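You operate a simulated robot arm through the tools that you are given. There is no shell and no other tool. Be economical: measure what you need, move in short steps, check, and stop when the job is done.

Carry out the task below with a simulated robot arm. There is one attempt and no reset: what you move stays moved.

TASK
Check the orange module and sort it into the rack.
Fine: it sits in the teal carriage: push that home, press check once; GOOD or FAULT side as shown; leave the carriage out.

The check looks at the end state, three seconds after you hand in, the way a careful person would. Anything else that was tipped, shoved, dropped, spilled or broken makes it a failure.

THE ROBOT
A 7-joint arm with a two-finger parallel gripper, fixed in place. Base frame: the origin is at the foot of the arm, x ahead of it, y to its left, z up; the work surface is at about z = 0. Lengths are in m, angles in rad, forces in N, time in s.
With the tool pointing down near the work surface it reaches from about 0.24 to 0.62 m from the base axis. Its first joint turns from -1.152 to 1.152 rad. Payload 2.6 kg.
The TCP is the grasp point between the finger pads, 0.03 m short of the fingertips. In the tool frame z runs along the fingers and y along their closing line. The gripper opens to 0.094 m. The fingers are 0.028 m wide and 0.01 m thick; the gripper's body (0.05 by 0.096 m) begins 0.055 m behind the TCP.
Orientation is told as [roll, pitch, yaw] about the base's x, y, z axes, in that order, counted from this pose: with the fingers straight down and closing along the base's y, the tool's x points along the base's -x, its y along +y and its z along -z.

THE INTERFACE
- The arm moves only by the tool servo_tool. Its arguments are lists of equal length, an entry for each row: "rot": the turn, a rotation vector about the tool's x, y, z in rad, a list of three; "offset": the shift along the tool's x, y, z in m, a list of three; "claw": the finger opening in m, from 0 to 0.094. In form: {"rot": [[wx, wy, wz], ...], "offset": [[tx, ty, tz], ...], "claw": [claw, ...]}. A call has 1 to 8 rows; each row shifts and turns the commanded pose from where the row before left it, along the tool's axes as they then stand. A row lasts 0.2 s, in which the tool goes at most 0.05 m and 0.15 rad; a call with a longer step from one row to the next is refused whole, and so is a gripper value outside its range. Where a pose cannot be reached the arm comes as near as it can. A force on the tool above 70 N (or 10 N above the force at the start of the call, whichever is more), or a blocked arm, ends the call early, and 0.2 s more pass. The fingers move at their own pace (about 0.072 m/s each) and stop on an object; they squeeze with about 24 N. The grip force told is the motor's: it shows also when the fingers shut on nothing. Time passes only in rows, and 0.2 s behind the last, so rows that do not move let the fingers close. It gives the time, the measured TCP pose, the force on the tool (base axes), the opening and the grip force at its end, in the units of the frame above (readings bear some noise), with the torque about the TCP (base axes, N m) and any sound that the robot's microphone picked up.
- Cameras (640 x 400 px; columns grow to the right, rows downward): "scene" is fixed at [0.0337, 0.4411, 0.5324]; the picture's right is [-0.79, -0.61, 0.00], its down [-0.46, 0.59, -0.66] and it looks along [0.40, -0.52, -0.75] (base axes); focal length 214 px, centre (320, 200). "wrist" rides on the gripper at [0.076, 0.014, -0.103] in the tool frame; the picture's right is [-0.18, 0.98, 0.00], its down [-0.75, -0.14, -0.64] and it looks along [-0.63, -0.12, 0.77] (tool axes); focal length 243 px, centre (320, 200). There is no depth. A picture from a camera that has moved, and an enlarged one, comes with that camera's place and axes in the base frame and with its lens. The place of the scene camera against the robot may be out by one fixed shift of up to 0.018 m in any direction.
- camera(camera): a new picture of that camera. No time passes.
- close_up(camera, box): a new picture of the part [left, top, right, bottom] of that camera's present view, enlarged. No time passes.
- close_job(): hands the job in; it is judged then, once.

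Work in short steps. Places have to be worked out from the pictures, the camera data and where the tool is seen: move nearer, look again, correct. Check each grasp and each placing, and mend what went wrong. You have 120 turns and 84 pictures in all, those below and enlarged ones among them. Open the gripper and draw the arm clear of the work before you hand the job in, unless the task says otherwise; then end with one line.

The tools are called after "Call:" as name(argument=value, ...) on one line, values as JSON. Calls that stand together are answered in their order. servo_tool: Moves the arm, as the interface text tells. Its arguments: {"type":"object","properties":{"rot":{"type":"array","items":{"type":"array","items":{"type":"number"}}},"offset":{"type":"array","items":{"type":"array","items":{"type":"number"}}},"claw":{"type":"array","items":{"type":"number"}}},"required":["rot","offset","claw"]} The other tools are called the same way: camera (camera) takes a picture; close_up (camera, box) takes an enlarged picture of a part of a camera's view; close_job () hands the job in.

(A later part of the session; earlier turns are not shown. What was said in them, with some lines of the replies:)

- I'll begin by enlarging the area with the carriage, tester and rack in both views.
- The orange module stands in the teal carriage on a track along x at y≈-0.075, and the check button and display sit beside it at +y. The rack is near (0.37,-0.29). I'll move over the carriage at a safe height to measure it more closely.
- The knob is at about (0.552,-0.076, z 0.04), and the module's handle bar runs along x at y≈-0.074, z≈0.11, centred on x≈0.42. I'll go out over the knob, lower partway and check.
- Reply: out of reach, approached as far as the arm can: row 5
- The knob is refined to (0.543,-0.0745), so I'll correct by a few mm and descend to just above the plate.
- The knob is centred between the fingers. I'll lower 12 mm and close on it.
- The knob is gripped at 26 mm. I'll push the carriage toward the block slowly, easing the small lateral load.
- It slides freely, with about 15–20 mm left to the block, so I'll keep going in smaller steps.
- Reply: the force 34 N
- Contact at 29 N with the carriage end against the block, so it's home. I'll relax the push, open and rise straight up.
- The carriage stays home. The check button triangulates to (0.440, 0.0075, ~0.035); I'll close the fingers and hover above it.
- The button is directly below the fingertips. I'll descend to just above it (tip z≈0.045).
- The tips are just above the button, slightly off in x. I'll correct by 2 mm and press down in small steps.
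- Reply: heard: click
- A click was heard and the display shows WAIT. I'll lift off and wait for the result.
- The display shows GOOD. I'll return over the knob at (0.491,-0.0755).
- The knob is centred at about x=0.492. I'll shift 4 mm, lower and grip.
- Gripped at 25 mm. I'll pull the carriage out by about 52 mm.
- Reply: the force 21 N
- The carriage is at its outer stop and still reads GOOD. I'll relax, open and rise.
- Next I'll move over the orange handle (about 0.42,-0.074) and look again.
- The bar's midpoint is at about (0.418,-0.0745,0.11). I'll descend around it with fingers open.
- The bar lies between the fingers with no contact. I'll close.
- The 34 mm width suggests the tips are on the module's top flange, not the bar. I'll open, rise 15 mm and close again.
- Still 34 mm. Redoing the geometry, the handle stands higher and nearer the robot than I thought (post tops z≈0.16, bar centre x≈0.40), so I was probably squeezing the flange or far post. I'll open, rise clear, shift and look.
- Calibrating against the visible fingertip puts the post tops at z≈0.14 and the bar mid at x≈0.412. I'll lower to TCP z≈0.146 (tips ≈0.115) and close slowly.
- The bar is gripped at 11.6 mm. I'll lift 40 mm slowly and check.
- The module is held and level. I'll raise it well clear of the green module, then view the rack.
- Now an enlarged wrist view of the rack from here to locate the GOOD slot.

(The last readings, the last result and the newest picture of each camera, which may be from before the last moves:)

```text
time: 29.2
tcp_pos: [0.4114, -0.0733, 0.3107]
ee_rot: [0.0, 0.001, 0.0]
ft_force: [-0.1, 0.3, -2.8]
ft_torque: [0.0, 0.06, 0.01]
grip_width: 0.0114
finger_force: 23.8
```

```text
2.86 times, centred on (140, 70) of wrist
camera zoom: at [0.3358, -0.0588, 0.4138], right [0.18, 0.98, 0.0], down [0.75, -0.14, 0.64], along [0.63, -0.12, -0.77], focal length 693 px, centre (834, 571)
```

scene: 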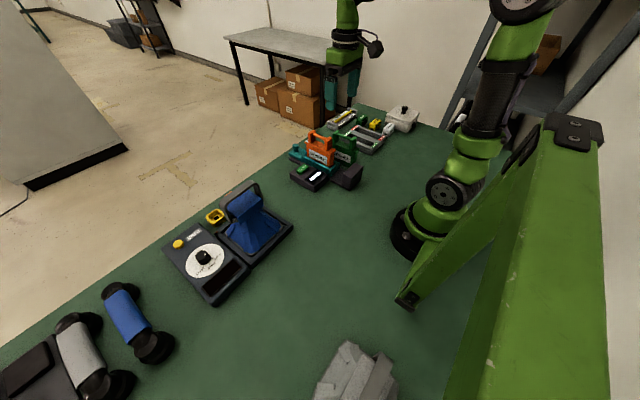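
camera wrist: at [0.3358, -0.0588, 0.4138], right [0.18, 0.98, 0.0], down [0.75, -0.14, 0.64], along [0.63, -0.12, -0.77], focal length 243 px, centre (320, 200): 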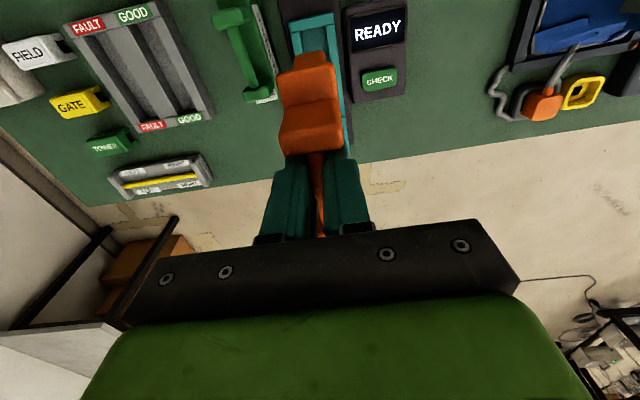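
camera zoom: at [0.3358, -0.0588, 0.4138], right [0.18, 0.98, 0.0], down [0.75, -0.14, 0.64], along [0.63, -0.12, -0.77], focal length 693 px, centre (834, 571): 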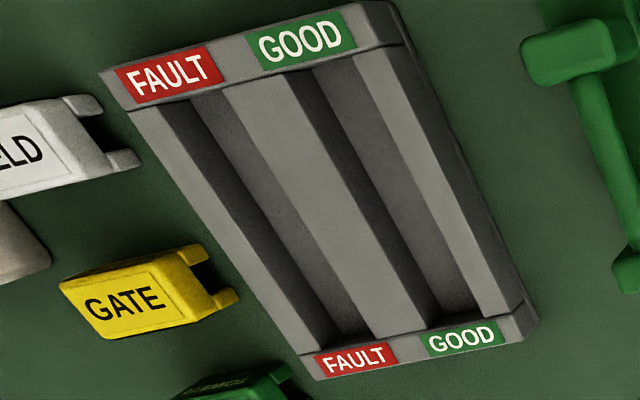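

The GOOD slot is the +y one, centred at about (0.377,-0.290), rim z≈0.03. The module centre is about 5 mm ahead of the TCP, so I'll carry it over the slot at height.

Call:
servo_tool(rot=[[0, 0, 0], [0, 0, 0], [0, 0, 0], [0, 0, 0], [0, 0, 0], [0, 0, 0], [0, 0, 0]], offset=[[0.0065, -0.036, 0], [0.0065, -0.036, 0], [0.0065, -0.036, 0], [0.0065, -0.036, 0], [0.0065, -0.036, 0], [0.0065, -0.0365, 0], [0, 0, 0]], claw=[0.005, 0.005, 0.005, 0.005, 0.005, 0.005, 0.005])

Call:
camera(camera="wrist")

Call:
close_up(camera="scene", box=[320, 70, 440, 166])

```text
time: 30.8
tcp_pos: [0.3718, -0.2886, 0.3122]
ee_rot: [0.0, 0.0, 0.001]
ft_force: [0.5, 0.8, -3.2]
ft_torque: [-0.01, 0.05, 0.04]
grip_width: 0.0113
finger_force: 23.7
```

```text
41 pictures are left
camera wrist: at [0.295, -0.274, 0.4145], right [0.18, 0.98, 0.0], down [0.75, -0.14, 0.64], along [0.63, -0.12, -0.77], focal length 243 px, centre (320, 200)
```

wrist: 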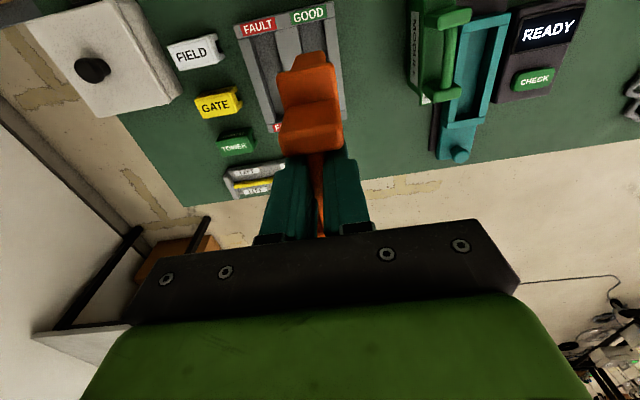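

```text
4.17 times, centred on (380, 118) of scene
camera zoom: at [0.0337, 0.4411, 0.5324], right [-0.79, -0.61, 0.0], down [-0.46, 0.59, -0.66], along [0.4, -0.52, -0.75], focal length 894 px, centre (70, 542)
```

zoom: 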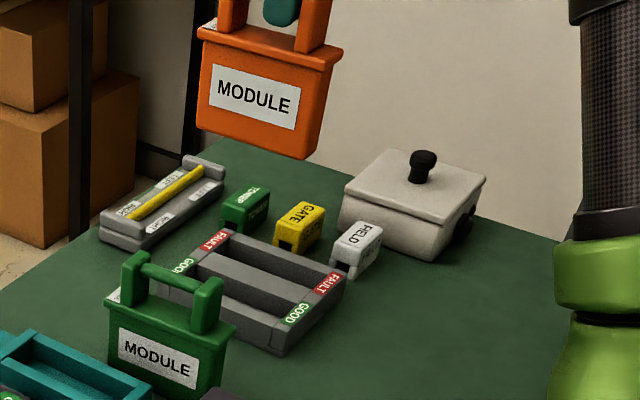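

I'll enlarge the wrist view here to refine the slot's y from almost straight above.

Call:
close_up(camera="wrist", box=[225, 0, 365, 140])

```text
2.86 times, centred on (295, 70) of wrist
camera zoom: at [0.295, -0.274, 0.4145], right [0.18, 0.98, 0.0], down [0.75, -0.14, 0.64], along [0.63, -0.12, -0.77], focal length 693 px, centre (391, 571)
```

zoom: 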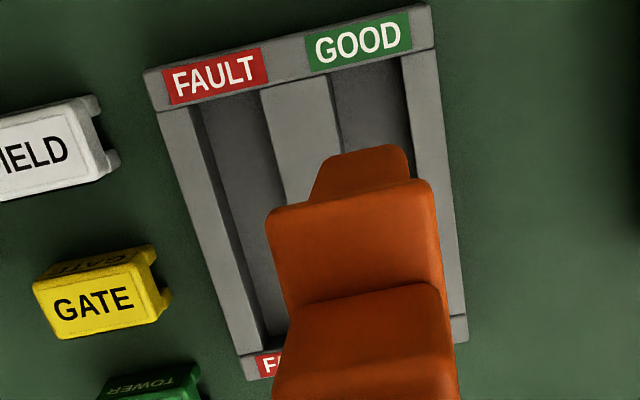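

In relative terms, the slot centre is about -3 mm in y and +1 mm in x from where I am. I'll correct and descend until the module bottom is about 3 cm above the rim.

Call:
servo_tool(rot=[[0, 0, 0], [0, 0, 0], [0, 0, 0], [0, 0, 0], [0, 0, 0]], offset=[[-0.001, -0.003, 0], [0, 0, 0.035], [0, 0, 0.04], [0, 0, 0.035], [0, 0, 0]], claw=[0.005, 0.005, 0.005, 0.005, 0.005])

Call:
close_up(camera="wrist", box=[200, 0, 400, 140])

Call:
close_up(camera="scene", box=[320, 70, 420, 150])

```text
time: 32.0
tcp_pos: [0.3739, -0.294, 0.2004]
ee_rot: [-0.001, -0.001, 0.0]
ft_force: [0.5, -0.1, -3.3]
ft_torque: [0.01, 0.04, -0.05]
grip_width: 0.0117
finger_force: 23.9
```

```text
2.86 times, centred on (300, 70) of wrist
camera zoom: at [0.2974, -0.2786, 0.3031], right [0.18, 0.98, 0.0], down [0.75, -0.14, 0.64], along [0.63, -0.12, -0.77], focal length 693 px, centre (377, 571)
```

zoom: 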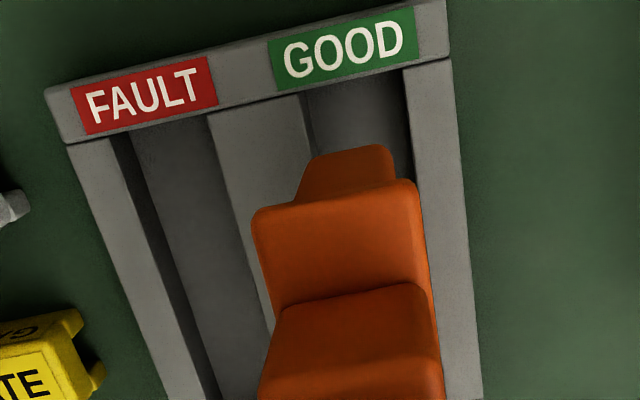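

```text
5.00 times, centred on (370, 110) of scene
camera zoom: at [0.0337, 0.4411, 0.5324], right [-0.79, -0.61, 0.0], down [-0.46, 0.59, -0.66], along [0.4, -0.52, -0.75], focal length 1072 px, centre (70, 650)
```

zoom: 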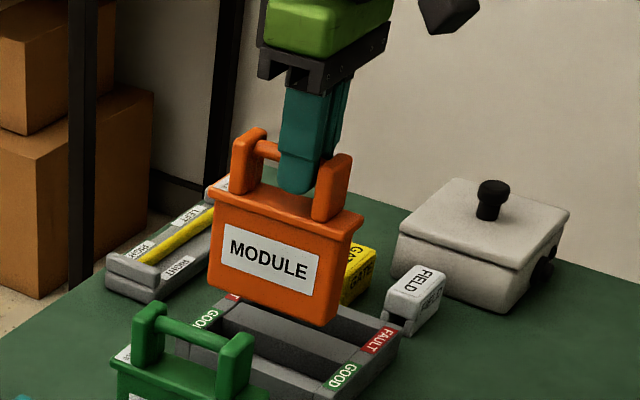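

Re-reading the wrist view (body end, flange, post), the module centre is about 11 mm ahead of the TCP and its bottom is about 128 mm below. Relative to the slot I need about -8.5 mm in x and +2.8 mm in y. I'll apply that and lower to 1 cm above the rim.

Call:
servo_tool(rot=[[0, 0, 0], [0, 0, 0], [0, 0, 0], [0, 0, 0]], offset=[[0.0085, 0.0028, 0], [0, 0, 0.015], [0, 0, 0.015], [0, 0, 0]], claw=[0.005, 0.005, 0.005, 0.005])

Call:
close_up(camera="wrist", box=[200, 0, 400, 140])

Call:
close_up(camera="scene", box=[330, 90, 410, 154])

```text
time: 33.0
tcp_pos: [0.3663, -0.2912, 0.1703]
ee_rot: [-0.002, 0.0, 0.001]
ft_force: [0.1, 0.4, -2.6]
ft_torque: [-0.01, 0.04, -0.02]
grip_width: 0.0116
finger_force: 24.0
```

```text
2.86 times, centred on (300, 70) of wrist
camera zoom: at [0.2888, -0.2748, 0.2737], right [0.18, 0.98, 0.0], down [0.75, -0.14, 0.64], along [0.63, -0.12, -0.77], focal length 693 px, centre (377, 571)
```

zoom: 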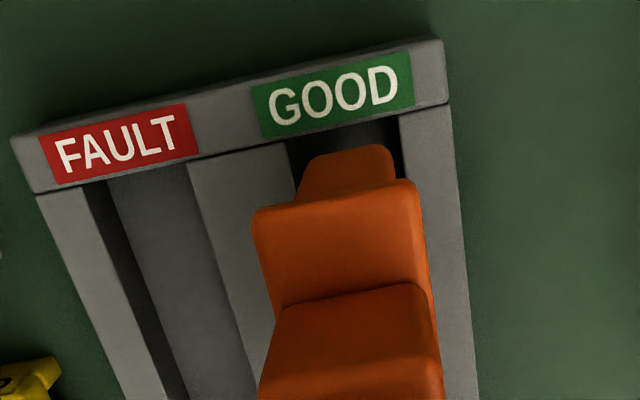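

```text
6.25 times, centred on (370, 122) of scene
camera zoom: at [0.0337, 0.4411, 0.5324], right [-0.79, -0.61, 0.0], down [-0.46, 0.59, -0.66], along [0.4, -0.52, -0.75], focal length 1340 px, centre (8, 688)
```

zoom: 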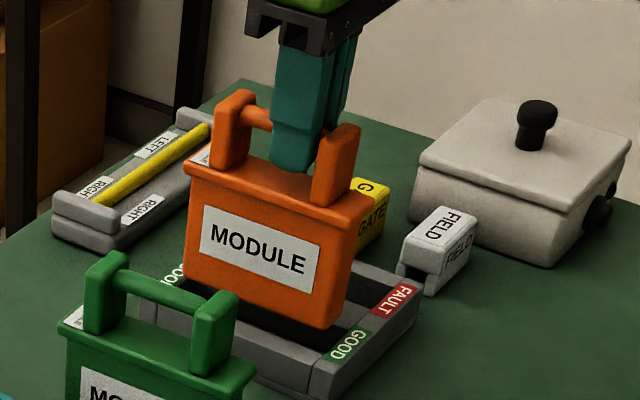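

Aligned to within about 1 mm, with roughly 5 mm of gap at the near end. I'll lower gently into the slot.

Call:
servo_tool(rot=[[0, 0, 0], [0, 0, 0], [0, 0, 0], [0, 0, 0]], offset=[[0, -0.0007, 0.004], [0, 0, 0.005], [0, 0, 0.005], [0, 0, 0.004]], claw=[0.005, 0.005, 0.005, 0.005])

Call:
close_up(camera="scene", box=[330, 90, 410, 154])

Call:
close_up(camera="wrist", box=[200, 0, 400, 140])

```text
time: 34.0
tcp_pos: [0.3638, -0.2912, 0.1506]
ee_rot: [0.001, 0.0, -0.002]
ft_force: [0.0, 0.0, -2.6]
ft_torque: [-0.01, 0.08, 0.01]
grip_width: 0.0115
finger_force: 24.1
```

```text
6.25 times, centred on (370, 122) of scene
camera zoom: at [0.0337, 0.4411, 0.5324], right [-0.79, -0.61, 0.0], down [-0.46, 0.59, -0.66], along [0.4, -0.52, -0.75], focal length 1340 px, centre (8, 688)
```

zoom: 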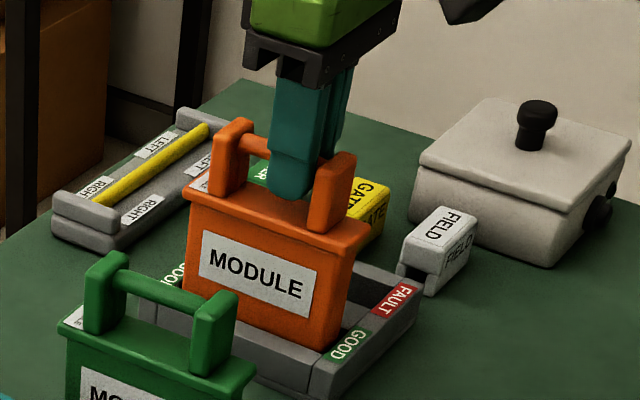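

```text
2.86 times, centred on (300, 70) of wrist
camera zoom: at [0.2883, -0.2764, 0.2555], right [0.19, 0.98, 0.0], down [0.75, -0.14, 0.64], along [0.63, -0.12, -0.77], focal length 693 px, centre (377, 571)
```

zoom: 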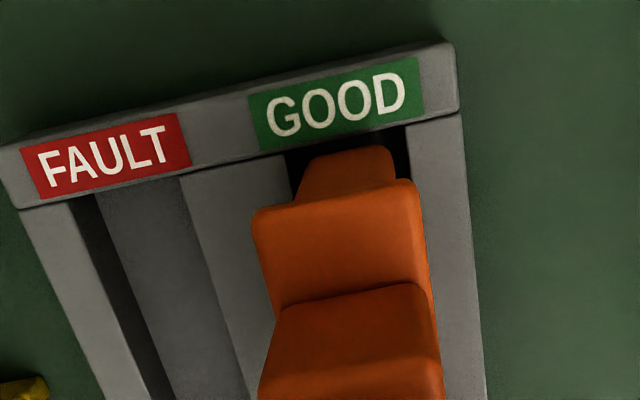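

It's inside the rim with no contact force. I'll continue down toward the floor.

Call:
servo_tool(rot=[[0, 0, 0], [0, 0, 0], [0, 0, 0], [0, 0, 0]], offset=[[0, 0, 0.004], [0, 0, 0.004], [0, 0, 0.003], [0, 0, 0.002]], claw=[0.005, 0.005, 0.005, 0.005])

Call:
close_up(camera="scene", box=[330, 90, 410, 154])

```text
time: 35.0
tcp_pos: [0.3651, -0.2922, 0.1405]
ee_rot: [0.0, 0.001, 0.0]
ft_force: [-0.5, -0.4, -3.4]
ft_torque: [-0.03, 0.05, 0.0]
grip_width: 0.0114
finger_force: 24.0
```

```text
6.25 times, centred on (370, 122) of scene
camera zoom: at [0.0337, 0.4411, 0.5324], right [-0.79, -0.61, 0.0], down [-0.46, 0.59, -0.66], along [0.4, -0.52, -0.75], focal length 1340 px, centre (8, 688)
```

zoom: 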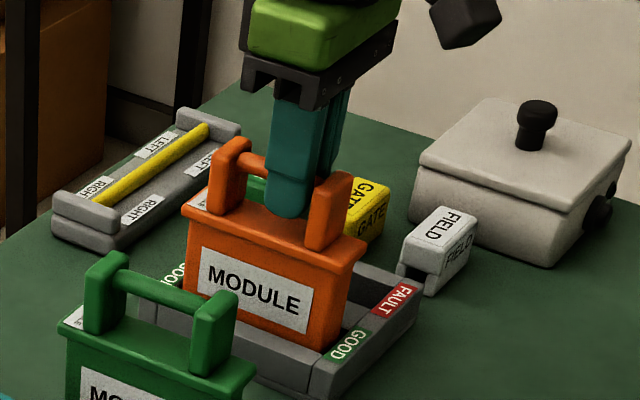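

Still free-hanging. A few more millimetres down.

Call:
servo_tool(rot=[[0, 0, 0], [0, 0, 0], [0, 0, 0]], offset=[[0, 0, 0.002], [0, 0, 0.002], [0, 0, 0.002]], claw=[0.005, 0.005, 0.005])

```text
time: 35.8
tcp_pos: [0.365, -0.2934, 0.1363]
ee_rot: [-0.004, -0.004, -0.002]
ft_force: [-5.0, -0.7, 17.4]
ft_torque: [0.01, 0.31, 0.03]
grip_width: 0.0115
finger_force: 23.9
```

There's contact at 17 N with the bottom at z≈0.008. I'll check whether it's the floor.

Call:
close_up(camera="scene", box=[330, 90, 410, 154])

Call:
close_up(camera="wrist", box=[200, 0, 400, 140])

```text
6.25 times, centred on (370, 122) of scene
camera zoom: at [0.0336, 0.4412, 0.5324], right [-0.79, -0.61, 0.0], down [-0.46, 0.59, -0.66], along [0.4, -0.52, -0.75], focal length 1340 px, centre (8, 688)
```

zoom: 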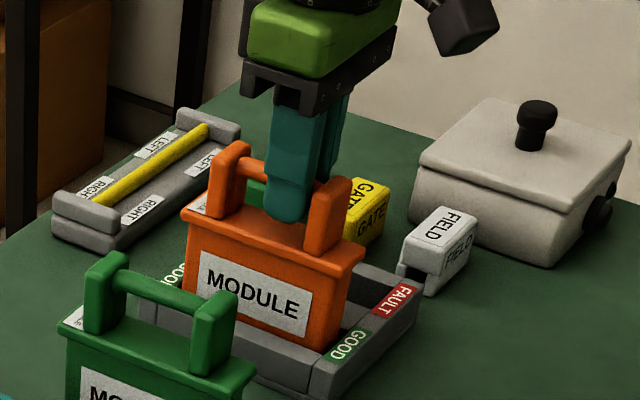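

```text
2.86 times, centred on (300, 70) of wrist
camera zoom: at [0.2884, -0.2776, 0.239], right [0.19, 0.98, 0.0], down [0.75, -0.14, 0.65], along [0.63, -0.12, -0.76], focal length 693 px, centre (377, 571)
```

zoom: 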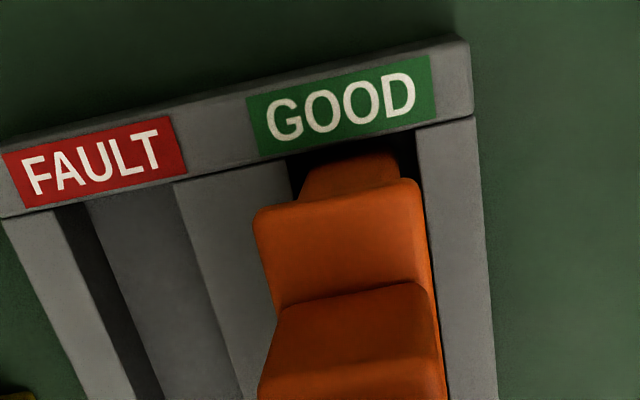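

The bottom sits at floor level in the slot and the module is upright. I'll relieve the load by 1.5 mm, then open.

Call:
servo_tool(rot=[[0, 0, 0], [0, 0, 0], [0, 0, 0], [0, 0, 0]], offset=[[0, 0, -0.0015], [0, 0, 0], [0, 0, 0], [0, 0, 0]], claw=[0.005, 0.02, 0.03, 0.03])

Call:
close_up(camera="scene", box=[330, 90, 410, 154])

```text
time: 36.8
tcp_pos: [0.3648, -0.2904, 0.1357]
ee_rot: [0.0, 0.0, -0.001]
ft_force: [-0.5, 0.3, 0.1]
ft_torque: [-0.01, -0.01, -0.02]
grip_width: 0.0301
finger_force: 0.1
```

```text
6.25 times, centred on (370, 122) of scene
camera zoom: at [0.0337, 0.4411, 0.5324], right [-0.79, -0.61, 0.0], down [-0.46, 0.59, -0.66], along [0.4, -0.52, -0.75], focal length 1340 px, centre (8, 688)
```

zoom: 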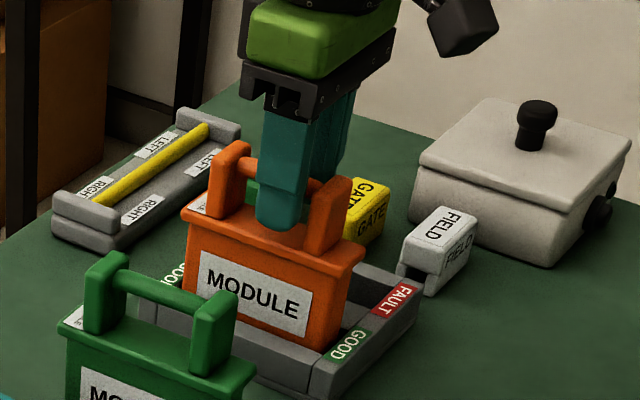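

Released, and the module didn't move. I'll withdraw straight up and look.

Call:
servo_tool(rot=[[0, 0, 0], [0, 0, 0], [0, 0, 0], [0, 0, 0], [0, 0, 0], [0, 0, 0], [0, 0, 0]], offset=[[0, 0, -0.015], [0, 0, -0.02], [0, 0, -0.03], [0, 0, -0.04], [0, 0, -0.04], [0.03, 0.0, -0.03], [0.03, 0, 0]], claw=[0.03, 0.03, 0.03, 0.04, 0.05, 0.06, 0.06])

Call:
camera(camera="wrist")

Call:
close_up(camera="scene", box=[270, 80, 430, 200])

```text
time: 38.4
tcp_pos: [0.3043, -0.2909, 0.31]
ee_rot: [-0.001, 0.0, 0.0]
ft_force: [0.2, 0.0, 0.0]
ft_torque: [-0.03, -0.02, 0.02]
grip_width: 0.06
finger_force: 0.0
```

```text
28 pictures are left
camera wrist: at [0.2287, -0.2766, 0.4132], right [0.18, 0.98, 0.0], down [0.75, -0.14, 0.64], along [0.63, -0.12, -0.77], focal length 243 px, centre (320, 200)
```

wrist: 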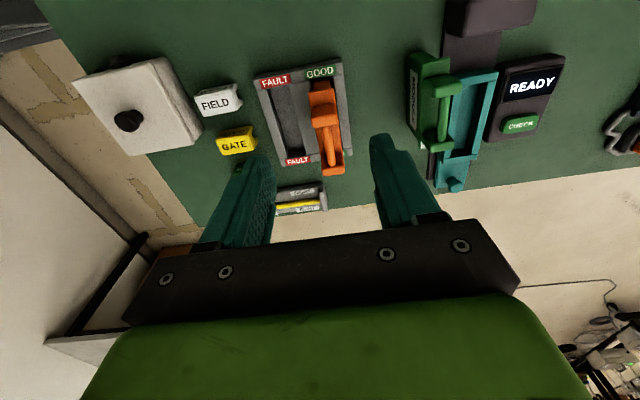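

```text
3.33 times, centred on (350, 140) of scene
camera zoom: at [0.0337, 0.4411, 0.5324], right [-0.79, -0.61, 0.0], down [-0.46, 0.59, -0.66], along [0.4, -0.52, -0.75], focal length 715 px, centre (220, 400)
```

zoom: 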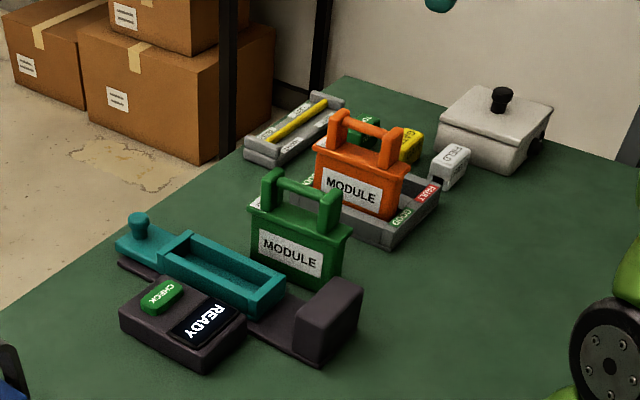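

Call:
close_up(camera="wrist", box=[240, 50, 370, 190])

Call:
close_up(camera="scene", box=[330, 100, 400, 156])

```text
2.86 times, centred on (305, 120) of wrist
camera zoom: at [0.2287, -0.2766, 0.4132], right [0.18, 0.98, 0.0], down [0.75, -0.14, 0.64], along [0.63, -0.12, -0.77], focal length 693 px, centre (363, 429)
```

zoom: 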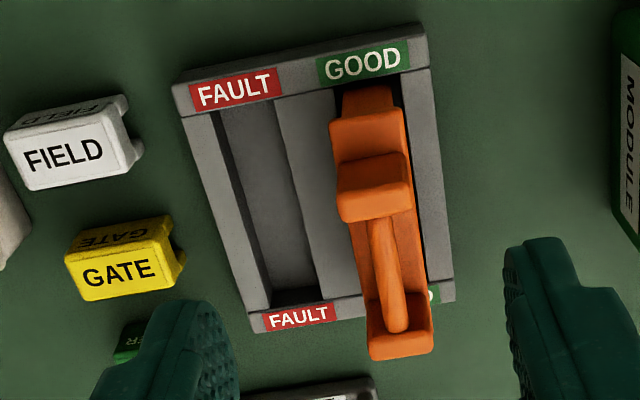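

```text
7.14 times, centred on (365, 128) of scene
camera zoom: at [0.0337, 0.4411, 0.5324], right [-0.79, -0.61, 0.0], down [-0.46, 0.59, -0.66], along [0.4, -0.52, -0.75], focal length 1532 px, centre (-1, 714)
```

zoom: 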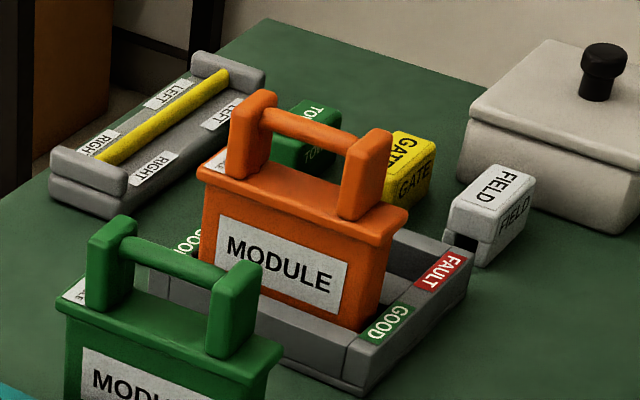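

The module is upright and seated in the GOOD slot, the carriage is out, nothing else was disturbed, and the open gripper is clear. I'm handing in.

Call:
close_job()

```text
The job is handed in.
```

The orange module tested GOOD with one press of check, and I placed it upright in the rack's GOOD slot, left the carriage pulled out, and handed the job in.
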